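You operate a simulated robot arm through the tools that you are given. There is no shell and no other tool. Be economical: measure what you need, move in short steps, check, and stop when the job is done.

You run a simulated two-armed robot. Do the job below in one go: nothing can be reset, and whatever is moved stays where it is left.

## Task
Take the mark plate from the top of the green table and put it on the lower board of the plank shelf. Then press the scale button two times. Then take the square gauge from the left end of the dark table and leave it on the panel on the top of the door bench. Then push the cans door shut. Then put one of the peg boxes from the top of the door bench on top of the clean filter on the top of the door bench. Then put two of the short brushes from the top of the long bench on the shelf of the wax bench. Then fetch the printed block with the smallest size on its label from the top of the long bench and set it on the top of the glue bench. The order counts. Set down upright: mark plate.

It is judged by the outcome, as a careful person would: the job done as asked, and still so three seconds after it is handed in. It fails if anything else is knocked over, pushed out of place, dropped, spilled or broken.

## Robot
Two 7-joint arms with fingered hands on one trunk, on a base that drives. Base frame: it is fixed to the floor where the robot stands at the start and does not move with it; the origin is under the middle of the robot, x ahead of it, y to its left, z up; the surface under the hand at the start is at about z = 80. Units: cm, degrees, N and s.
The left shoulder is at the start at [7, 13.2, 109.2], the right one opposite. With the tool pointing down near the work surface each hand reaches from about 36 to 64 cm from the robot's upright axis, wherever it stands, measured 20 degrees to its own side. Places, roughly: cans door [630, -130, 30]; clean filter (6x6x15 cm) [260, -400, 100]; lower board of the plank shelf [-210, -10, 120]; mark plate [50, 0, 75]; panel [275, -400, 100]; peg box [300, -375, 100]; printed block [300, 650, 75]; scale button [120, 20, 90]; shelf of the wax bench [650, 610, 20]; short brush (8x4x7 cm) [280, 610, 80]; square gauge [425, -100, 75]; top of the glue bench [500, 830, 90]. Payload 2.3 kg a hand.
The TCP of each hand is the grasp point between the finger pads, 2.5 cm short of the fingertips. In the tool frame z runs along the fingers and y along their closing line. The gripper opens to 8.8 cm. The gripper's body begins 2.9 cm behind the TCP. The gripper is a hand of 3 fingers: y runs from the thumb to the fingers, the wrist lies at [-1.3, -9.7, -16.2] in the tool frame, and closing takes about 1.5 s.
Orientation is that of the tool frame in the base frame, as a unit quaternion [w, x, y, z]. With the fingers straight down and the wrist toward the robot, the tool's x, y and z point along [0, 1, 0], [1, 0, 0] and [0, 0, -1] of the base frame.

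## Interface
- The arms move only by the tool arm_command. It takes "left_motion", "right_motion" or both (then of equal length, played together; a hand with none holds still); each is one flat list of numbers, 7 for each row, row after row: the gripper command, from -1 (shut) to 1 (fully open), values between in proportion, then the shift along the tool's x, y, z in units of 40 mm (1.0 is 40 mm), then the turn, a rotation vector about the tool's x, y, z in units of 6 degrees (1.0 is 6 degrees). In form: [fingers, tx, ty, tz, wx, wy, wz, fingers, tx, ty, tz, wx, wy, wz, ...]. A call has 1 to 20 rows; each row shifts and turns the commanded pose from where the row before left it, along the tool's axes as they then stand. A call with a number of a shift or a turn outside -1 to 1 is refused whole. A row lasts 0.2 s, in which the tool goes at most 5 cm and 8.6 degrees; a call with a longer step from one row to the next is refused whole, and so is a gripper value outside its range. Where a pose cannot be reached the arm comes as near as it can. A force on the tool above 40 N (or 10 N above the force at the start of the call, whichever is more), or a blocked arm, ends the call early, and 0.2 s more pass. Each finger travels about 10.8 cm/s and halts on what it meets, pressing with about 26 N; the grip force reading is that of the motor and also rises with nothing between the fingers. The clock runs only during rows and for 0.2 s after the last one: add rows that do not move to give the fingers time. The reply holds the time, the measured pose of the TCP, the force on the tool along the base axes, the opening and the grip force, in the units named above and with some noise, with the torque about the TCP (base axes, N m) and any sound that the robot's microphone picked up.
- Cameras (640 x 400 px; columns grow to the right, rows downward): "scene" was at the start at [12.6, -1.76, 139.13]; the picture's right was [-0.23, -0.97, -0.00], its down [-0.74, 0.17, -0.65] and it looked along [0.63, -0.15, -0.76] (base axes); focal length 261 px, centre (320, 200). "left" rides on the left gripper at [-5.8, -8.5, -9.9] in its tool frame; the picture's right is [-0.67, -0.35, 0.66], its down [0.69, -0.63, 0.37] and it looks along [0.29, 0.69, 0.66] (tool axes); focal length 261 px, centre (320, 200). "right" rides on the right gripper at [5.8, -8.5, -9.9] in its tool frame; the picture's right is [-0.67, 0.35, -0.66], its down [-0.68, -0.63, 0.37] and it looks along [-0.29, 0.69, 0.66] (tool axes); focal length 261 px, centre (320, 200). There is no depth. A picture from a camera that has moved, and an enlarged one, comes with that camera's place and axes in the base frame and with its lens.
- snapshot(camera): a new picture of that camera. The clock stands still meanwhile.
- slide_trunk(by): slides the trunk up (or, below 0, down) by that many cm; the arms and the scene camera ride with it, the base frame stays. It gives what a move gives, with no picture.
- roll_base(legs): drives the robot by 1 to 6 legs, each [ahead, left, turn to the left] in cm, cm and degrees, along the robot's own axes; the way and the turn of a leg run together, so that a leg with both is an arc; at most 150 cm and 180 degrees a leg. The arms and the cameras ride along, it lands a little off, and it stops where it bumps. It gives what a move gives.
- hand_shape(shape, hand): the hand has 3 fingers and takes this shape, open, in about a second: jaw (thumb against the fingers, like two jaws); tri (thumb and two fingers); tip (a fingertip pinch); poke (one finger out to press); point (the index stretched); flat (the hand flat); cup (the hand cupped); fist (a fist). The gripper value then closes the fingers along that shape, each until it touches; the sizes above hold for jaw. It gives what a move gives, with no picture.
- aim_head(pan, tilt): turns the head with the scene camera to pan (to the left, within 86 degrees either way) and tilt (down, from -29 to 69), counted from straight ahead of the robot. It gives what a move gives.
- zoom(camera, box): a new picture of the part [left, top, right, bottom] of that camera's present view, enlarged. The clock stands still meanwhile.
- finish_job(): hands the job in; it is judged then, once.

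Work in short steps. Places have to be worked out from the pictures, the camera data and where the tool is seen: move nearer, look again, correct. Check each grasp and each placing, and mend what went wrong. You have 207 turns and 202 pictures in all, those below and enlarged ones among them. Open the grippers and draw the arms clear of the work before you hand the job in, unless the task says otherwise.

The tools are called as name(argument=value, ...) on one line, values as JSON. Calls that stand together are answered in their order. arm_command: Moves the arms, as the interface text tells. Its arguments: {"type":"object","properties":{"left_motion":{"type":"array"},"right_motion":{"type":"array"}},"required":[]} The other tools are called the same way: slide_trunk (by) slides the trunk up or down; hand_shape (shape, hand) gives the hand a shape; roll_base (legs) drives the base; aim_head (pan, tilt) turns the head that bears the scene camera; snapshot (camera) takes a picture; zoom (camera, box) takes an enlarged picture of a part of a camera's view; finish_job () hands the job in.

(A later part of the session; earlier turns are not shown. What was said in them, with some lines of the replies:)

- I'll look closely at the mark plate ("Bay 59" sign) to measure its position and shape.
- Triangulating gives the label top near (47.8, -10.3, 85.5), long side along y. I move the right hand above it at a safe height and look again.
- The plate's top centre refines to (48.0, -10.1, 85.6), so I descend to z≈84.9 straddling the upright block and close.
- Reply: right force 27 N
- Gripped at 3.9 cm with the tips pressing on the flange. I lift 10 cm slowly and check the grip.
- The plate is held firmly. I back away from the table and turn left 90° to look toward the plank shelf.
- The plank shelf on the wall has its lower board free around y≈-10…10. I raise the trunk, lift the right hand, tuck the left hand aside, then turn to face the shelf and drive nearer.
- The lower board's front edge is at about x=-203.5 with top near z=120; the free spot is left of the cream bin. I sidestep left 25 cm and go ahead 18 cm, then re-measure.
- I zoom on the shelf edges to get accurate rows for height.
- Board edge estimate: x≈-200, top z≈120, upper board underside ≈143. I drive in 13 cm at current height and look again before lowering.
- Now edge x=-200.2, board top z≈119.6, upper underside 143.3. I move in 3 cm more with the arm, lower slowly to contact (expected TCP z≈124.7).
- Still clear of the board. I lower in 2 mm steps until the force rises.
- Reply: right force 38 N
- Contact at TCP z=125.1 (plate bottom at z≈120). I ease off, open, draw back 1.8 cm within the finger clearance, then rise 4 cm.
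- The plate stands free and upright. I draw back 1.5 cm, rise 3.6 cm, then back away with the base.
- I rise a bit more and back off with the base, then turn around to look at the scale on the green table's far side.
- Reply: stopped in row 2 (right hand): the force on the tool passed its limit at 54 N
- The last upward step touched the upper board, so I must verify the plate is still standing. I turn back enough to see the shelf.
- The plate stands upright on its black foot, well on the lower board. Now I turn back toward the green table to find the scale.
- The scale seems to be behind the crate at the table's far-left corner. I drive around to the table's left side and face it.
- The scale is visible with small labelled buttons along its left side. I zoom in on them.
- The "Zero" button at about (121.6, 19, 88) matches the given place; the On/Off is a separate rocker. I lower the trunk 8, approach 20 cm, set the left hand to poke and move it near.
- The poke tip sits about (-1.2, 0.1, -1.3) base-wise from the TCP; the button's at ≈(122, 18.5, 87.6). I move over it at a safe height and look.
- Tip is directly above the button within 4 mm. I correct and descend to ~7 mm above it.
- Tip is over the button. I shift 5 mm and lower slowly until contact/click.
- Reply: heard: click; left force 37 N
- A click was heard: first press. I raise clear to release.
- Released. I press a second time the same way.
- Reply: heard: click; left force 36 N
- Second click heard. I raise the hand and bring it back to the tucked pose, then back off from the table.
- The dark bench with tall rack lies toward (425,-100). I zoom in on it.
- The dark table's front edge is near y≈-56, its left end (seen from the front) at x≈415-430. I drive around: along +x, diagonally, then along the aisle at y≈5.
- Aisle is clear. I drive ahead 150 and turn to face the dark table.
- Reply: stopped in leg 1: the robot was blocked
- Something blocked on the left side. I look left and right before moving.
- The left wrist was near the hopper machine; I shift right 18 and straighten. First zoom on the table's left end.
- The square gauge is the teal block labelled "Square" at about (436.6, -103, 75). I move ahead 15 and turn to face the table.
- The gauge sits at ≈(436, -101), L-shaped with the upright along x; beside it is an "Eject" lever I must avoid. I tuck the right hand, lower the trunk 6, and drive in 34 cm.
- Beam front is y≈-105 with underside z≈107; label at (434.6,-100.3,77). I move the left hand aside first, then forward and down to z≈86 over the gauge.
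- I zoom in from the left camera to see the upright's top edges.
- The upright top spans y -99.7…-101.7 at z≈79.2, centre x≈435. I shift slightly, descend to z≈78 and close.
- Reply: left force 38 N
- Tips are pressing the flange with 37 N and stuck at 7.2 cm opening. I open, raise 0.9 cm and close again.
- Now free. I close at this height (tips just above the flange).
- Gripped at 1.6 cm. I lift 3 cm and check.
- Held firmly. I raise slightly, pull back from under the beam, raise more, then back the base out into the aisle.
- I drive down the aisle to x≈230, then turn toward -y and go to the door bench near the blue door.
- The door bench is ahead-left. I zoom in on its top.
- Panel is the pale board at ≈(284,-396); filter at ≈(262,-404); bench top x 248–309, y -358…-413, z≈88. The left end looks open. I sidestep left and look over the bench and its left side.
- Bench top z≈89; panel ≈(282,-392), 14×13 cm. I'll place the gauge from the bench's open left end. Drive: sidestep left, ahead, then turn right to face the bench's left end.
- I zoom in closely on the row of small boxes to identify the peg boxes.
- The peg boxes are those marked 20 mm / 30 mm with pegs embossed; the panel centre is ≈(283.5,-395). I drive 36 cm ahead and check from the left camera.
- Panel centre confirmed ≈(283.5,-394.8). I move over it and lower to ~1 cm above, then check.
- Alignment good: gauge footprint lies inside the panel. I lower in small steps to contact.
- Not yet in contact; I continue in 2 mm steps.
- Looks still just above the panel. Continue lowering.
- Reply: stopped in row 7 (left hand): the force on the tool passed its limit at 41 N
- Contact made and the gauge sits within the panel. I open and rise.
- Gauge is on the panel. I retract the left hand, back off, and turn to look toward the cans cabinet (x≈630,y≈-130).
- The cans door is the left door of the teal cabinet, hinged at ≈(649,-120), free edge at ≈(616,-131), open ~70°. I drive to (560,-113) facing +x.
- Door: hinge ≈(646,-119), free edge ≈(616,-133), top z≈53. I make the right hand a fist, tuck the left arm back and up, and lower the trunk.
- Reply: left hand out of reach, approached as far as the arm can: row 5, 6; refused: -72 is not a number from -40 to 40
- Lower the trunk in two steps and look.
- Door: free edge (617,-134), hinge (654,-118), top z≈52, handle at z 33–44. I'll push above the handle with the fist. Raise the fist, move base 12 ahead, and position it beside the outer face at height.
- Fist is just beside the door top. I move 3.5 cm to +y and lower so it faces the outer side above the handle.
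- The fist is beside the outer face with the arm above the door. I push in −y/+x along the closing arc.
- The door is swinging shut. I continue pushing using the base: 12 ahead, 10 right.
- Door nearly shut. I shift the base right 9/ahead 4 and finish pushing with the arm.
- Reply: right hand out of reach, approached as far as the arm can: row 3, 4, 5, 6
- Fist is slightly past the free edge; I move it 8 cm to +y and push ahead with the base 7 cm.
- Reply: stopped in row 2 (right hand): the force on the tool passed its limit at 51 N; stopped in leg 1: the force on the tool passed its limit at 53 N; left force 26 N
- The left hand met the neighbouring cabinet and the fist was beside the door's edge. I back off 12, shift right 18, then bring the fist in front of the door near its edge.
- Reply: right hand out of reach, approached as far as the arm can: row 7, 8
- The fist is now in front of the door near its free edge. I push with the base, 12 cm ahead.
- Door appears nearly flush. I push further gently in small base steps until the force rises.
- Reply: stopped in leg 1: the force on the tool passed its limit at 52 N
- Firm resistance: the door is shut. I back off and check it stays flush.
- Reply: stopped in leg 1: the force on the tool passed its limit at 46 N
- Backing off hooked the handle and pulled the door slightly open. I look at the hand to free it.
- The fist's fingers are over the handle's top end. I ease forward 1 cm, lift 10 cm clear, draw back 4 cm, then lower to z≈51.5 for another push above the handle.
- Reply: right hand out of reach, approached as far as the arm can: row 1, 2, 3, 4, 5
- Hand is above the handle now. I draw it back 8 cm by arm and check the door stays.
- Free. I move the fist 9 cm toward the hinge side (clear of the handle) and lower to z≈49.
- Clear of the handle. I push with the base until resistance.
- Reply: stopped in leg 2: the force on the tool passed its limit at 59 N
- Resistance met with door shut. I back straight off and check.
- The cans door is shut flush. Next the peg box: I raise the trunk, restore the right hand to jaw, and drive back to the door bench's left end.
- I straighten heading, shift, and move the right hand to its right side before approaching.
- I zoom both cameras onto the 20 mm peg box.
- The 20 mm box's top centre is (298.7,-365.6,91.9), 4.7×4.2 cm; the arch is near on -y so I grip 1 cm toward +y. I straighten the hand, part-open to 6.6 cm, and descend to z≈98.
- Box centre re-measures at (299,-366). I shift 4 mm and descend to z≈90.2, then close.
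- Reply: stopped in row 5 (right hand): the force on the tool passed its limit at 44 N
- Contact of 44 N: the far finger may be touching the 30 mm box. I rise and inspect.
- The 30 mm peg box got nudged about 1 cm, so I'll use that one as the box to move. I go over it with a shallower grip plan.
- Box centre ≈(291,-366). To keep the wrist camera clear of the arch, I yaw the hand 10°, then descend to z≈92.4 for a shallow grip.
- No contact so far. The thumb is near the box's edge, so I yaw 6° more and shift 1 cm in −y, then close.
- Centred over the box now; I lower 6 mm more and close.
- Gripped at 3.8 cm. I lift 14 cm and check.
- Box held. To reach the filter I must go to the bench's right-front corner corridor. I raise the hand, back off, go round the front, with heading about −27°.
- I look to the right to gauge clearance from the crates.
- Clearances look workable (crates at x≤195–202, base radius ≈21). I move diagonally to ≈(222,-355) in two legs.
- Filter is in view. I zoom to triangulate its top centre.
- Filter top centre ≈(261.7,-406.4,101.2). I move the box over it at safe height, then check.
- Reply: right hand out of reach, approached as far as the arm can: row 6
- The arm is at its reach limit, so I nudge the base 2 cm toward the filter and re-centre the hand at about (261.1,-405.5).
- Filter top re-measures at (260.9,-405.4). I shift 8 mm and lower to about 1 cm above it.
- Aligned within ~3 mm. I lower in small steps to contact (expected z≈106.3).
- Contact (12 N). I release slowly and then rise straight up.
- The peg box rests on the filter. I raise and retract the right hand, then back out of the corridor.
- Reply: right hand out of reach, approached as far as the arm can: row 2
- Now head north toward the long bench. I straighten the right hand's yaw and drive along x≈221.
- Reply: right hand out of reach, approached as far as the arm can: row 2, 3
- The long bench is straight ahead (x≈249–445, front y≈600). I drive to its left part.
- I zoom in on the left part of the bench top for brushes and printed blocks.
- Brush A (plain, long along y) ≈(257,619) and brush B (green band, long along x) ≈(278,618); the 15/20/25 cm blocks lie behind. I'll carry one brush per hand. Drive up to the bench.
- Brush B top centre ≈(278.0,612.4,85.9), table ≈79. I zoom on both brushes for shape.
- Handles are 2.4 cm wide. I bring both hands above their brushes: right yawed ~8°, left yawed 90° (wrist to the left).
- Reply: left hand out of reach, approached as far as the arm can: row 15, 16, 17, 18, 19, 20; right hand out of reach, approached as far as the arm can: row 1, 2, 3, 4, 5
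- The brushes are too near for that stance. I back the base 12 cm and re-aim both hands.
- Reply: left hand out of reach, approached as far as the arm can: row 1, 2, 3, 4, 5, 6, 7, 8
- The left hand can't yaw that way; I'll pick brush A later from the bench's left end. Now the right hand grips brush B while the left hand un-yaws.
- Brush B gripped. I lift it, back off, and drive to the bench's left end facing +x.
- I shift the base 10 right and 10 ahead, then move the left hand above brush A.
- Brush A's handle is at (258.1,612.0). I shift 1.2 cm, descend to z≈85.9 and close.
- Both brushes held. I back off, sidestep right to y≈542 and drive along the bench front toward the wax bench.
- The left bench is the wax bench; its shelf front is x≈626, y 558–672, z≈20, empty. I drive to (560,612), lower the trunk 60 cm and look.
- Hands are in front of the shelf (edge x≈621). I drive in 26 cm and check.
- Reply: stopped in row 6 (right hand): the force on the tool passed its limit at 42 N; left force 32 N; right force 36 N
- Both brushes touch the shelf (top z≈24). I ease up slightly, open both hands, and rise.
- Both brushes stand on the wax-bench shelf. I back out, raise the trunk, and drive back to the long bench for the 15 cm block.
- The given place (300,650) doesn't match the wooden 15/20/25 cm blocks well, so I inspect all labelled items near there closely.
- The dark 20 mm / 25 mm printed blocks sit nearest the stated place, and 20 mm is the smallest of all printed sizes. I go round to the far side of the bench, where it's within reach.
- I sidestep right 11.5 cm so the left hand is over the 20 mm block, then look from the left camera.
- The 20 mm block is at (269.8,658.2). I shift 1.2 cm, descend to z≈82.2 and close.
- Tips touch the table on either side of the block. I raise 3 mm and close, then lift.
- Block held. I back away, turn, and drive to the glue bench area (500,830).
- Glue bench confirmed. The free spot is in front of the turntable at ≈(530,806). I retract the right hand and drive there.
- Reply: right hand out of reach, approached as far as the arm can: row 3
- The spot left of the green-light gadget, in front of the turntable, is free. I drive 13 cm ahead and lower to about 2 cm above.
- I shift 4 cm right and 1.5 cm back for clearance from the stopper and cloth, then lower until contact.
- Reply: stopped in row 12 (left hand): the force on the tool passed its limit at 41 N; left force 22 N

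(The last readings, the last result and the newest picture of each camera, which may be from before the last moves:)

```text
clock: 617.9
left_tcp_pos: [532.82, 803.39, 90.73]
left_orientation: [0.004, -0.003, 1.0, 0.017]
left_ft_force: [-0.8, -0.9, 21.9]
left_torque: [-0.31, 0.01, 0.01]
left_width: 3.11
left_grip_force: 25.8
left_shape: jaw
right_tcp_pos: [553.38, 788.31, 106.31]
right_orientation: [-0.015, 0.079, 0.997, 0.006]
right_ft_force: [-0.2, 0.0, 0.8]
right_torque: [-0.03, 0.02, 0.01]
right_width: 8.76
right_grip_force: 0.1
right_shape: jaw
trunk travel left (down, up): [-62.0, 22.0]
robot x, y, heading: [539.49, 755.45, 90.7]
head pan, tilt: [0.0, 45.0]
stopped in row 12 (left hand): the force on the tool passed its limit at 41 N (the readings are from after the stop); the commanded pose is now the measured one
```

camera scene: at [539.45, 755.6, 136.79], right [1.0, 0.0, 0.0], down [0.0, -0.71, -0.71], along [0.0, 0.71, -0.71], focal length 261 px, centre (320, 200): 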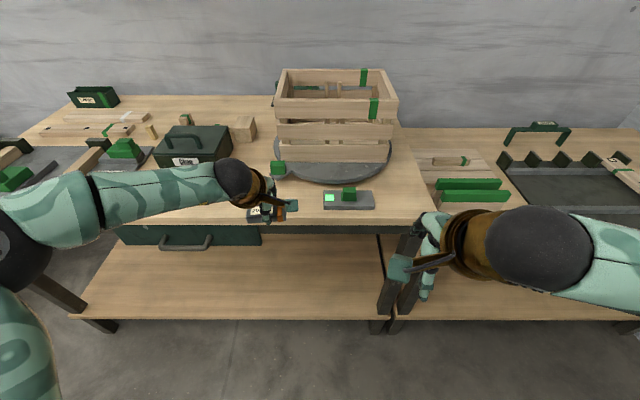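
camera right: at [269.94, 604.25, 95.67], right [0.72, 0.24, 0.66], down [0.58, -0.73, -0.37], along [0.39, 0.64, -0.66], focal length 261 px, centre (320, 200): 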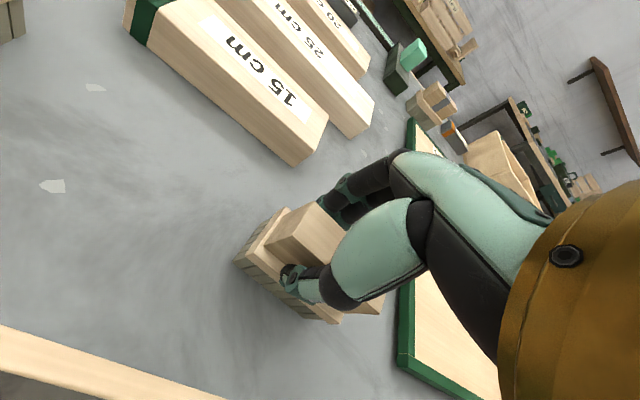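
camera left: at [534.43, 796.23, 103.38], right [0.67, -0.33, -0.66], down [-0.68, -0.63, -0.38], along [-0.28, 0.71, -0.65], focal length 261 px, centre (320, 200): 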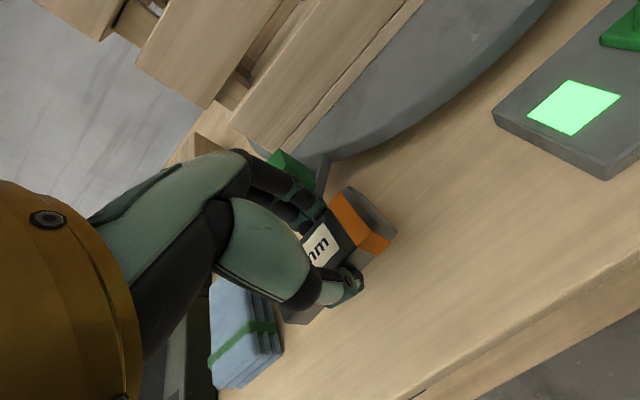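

Contact with the bench top (z≈88). I ease up, release and rise.

arm_command(left_motion=[-1, 0, 0, -0.04, 0, 0, 0, -0.6, 0, 0, 0, 0, 0, 0, -0.2, 0, 0, 0, 0, 0, 0, 0.2, 0, 0, 0, 0, 0, 0, 0.5, 0, 0, 0, 0, 0, 0, 0.5, 0, 0, 0, 0, 0, 0, 0.5, 0, 0, -0.3, 0, 0, 0, 0.5, 0, 0, -0.7, 0, 0, 0, 0.5, 0, 0, -0.9, 0, 0, 0, 0.5, 0, 0, -0.9, 0, 0, 0, 1, 0, -0.5, 0, 0, 0, 0, 1, 0, 0, 0, 0, 0, 0])

roll_base(legs=[[-25, 0, 0]])

snapshot(camera="scene")

```text
clock: 620.5
left_tcp_pos: [532.65, 801.42, 101.54]
left_orientation: [0.004, -0.003, 1.0, 0.012]
left_ft_force: [-0.4, -0.6, -0.2]
left_torque: [-0.04, 0.01, 0.03]
left_width: 8.76
left_grip_force: 0.0
left_shape: jaw
right_tcp_pos: [553.52, 788.79, 105.95]
right_orientation: [-0.016, 0.08, 0.997, 0.004]
right_ft_force: [0.4, 0.4, -0.5]
right_torque: [0.01, -0.02, 0.05]
right_width: 8.79
right_grip_force: 0.0
right_shape: jaw
trunk travel left (down, up): [-62.0, 22.0]
robot x, y, heading: [539.67, 755.58, 90.2]
head pan, tilt: [0.0, 45.0]
```

```text
clock: 622.3
left_tcp_pos: [532.93, 776.98, 101.36]
left_orientation: [0.004, -0.002, 1.0, 0.012]
left_ft_force: [-0.1, 0.4, -0.2]
left_torque: [0.0, 0.0, 0.01]
left_width: 8.77
left_grip_force: 0.1
left_shape: jaw
right_tcp_pos: [553.51, 764.27, 106.07]
right_orientation: [-0.015, 0.08, 0.997, 0.003]
right_ft_force: [0.2, 0.0, -0.9]
right_torque: [0.02, -0.02, -0.01]
right_width: 8.78
right_grip_force: 0.2
right_shape: jaw
trunk travel left (down, up): [-62.0, 22.0]
robot x, y, heading: [539.65, 731.32, 90.2]
head pan, tilt: [0.0, 45.0]
```

```text
14 pictures are left
camera scene: at [539.51, 744.27, 136.78], right [1.0, 0.0, 0.0], down [0.0, -0.71, -0.71], along [0.0, 0.71, -0.71], focal length 261 px, centre (320, 200)
```

scene: 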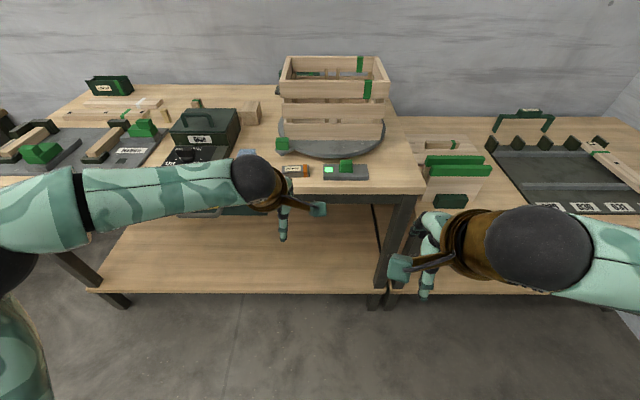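

The block rests on the glue bench; both hands are open and clear. All steps are done in order, so I hand in the job.

finish_job()

```text
The job is handed in.
```

I did all seven steps in the order given and handed the job in, but two of them carry some doubt.

- **Printed block:** Several labelled pieces on the long bench could be called a printed block. I took the dark one marked 20 mm, because the dark blocks lie nearest the place you gave and 20 mm is the smallest size. The wooden 15, 20 and 25 cm pieces stayed where they were. The 20 mm block is now on the top of the glue bench.
- **Peg box:** While reaching for the 20 mm box I nudged the 30 mm box about 1 cm, so I moved the 30 mm one instead. It sits on the clean filter roughly 2 cm off centre. It overhangs one edge slightly but looked stable.

The other five steps:
- The mark plate stands upright on the lower board. My hand knocked the upper board as I withdrew, but the plate stayed upright.
- I pressed the scale's Zero button twice and heard a click each time.
- The square gauge is on the panel.
- The cans door is shut. I pulled it slightly open by its handle once and pushed it shut again.
- Two short brushes stand on the wax bench shelf.
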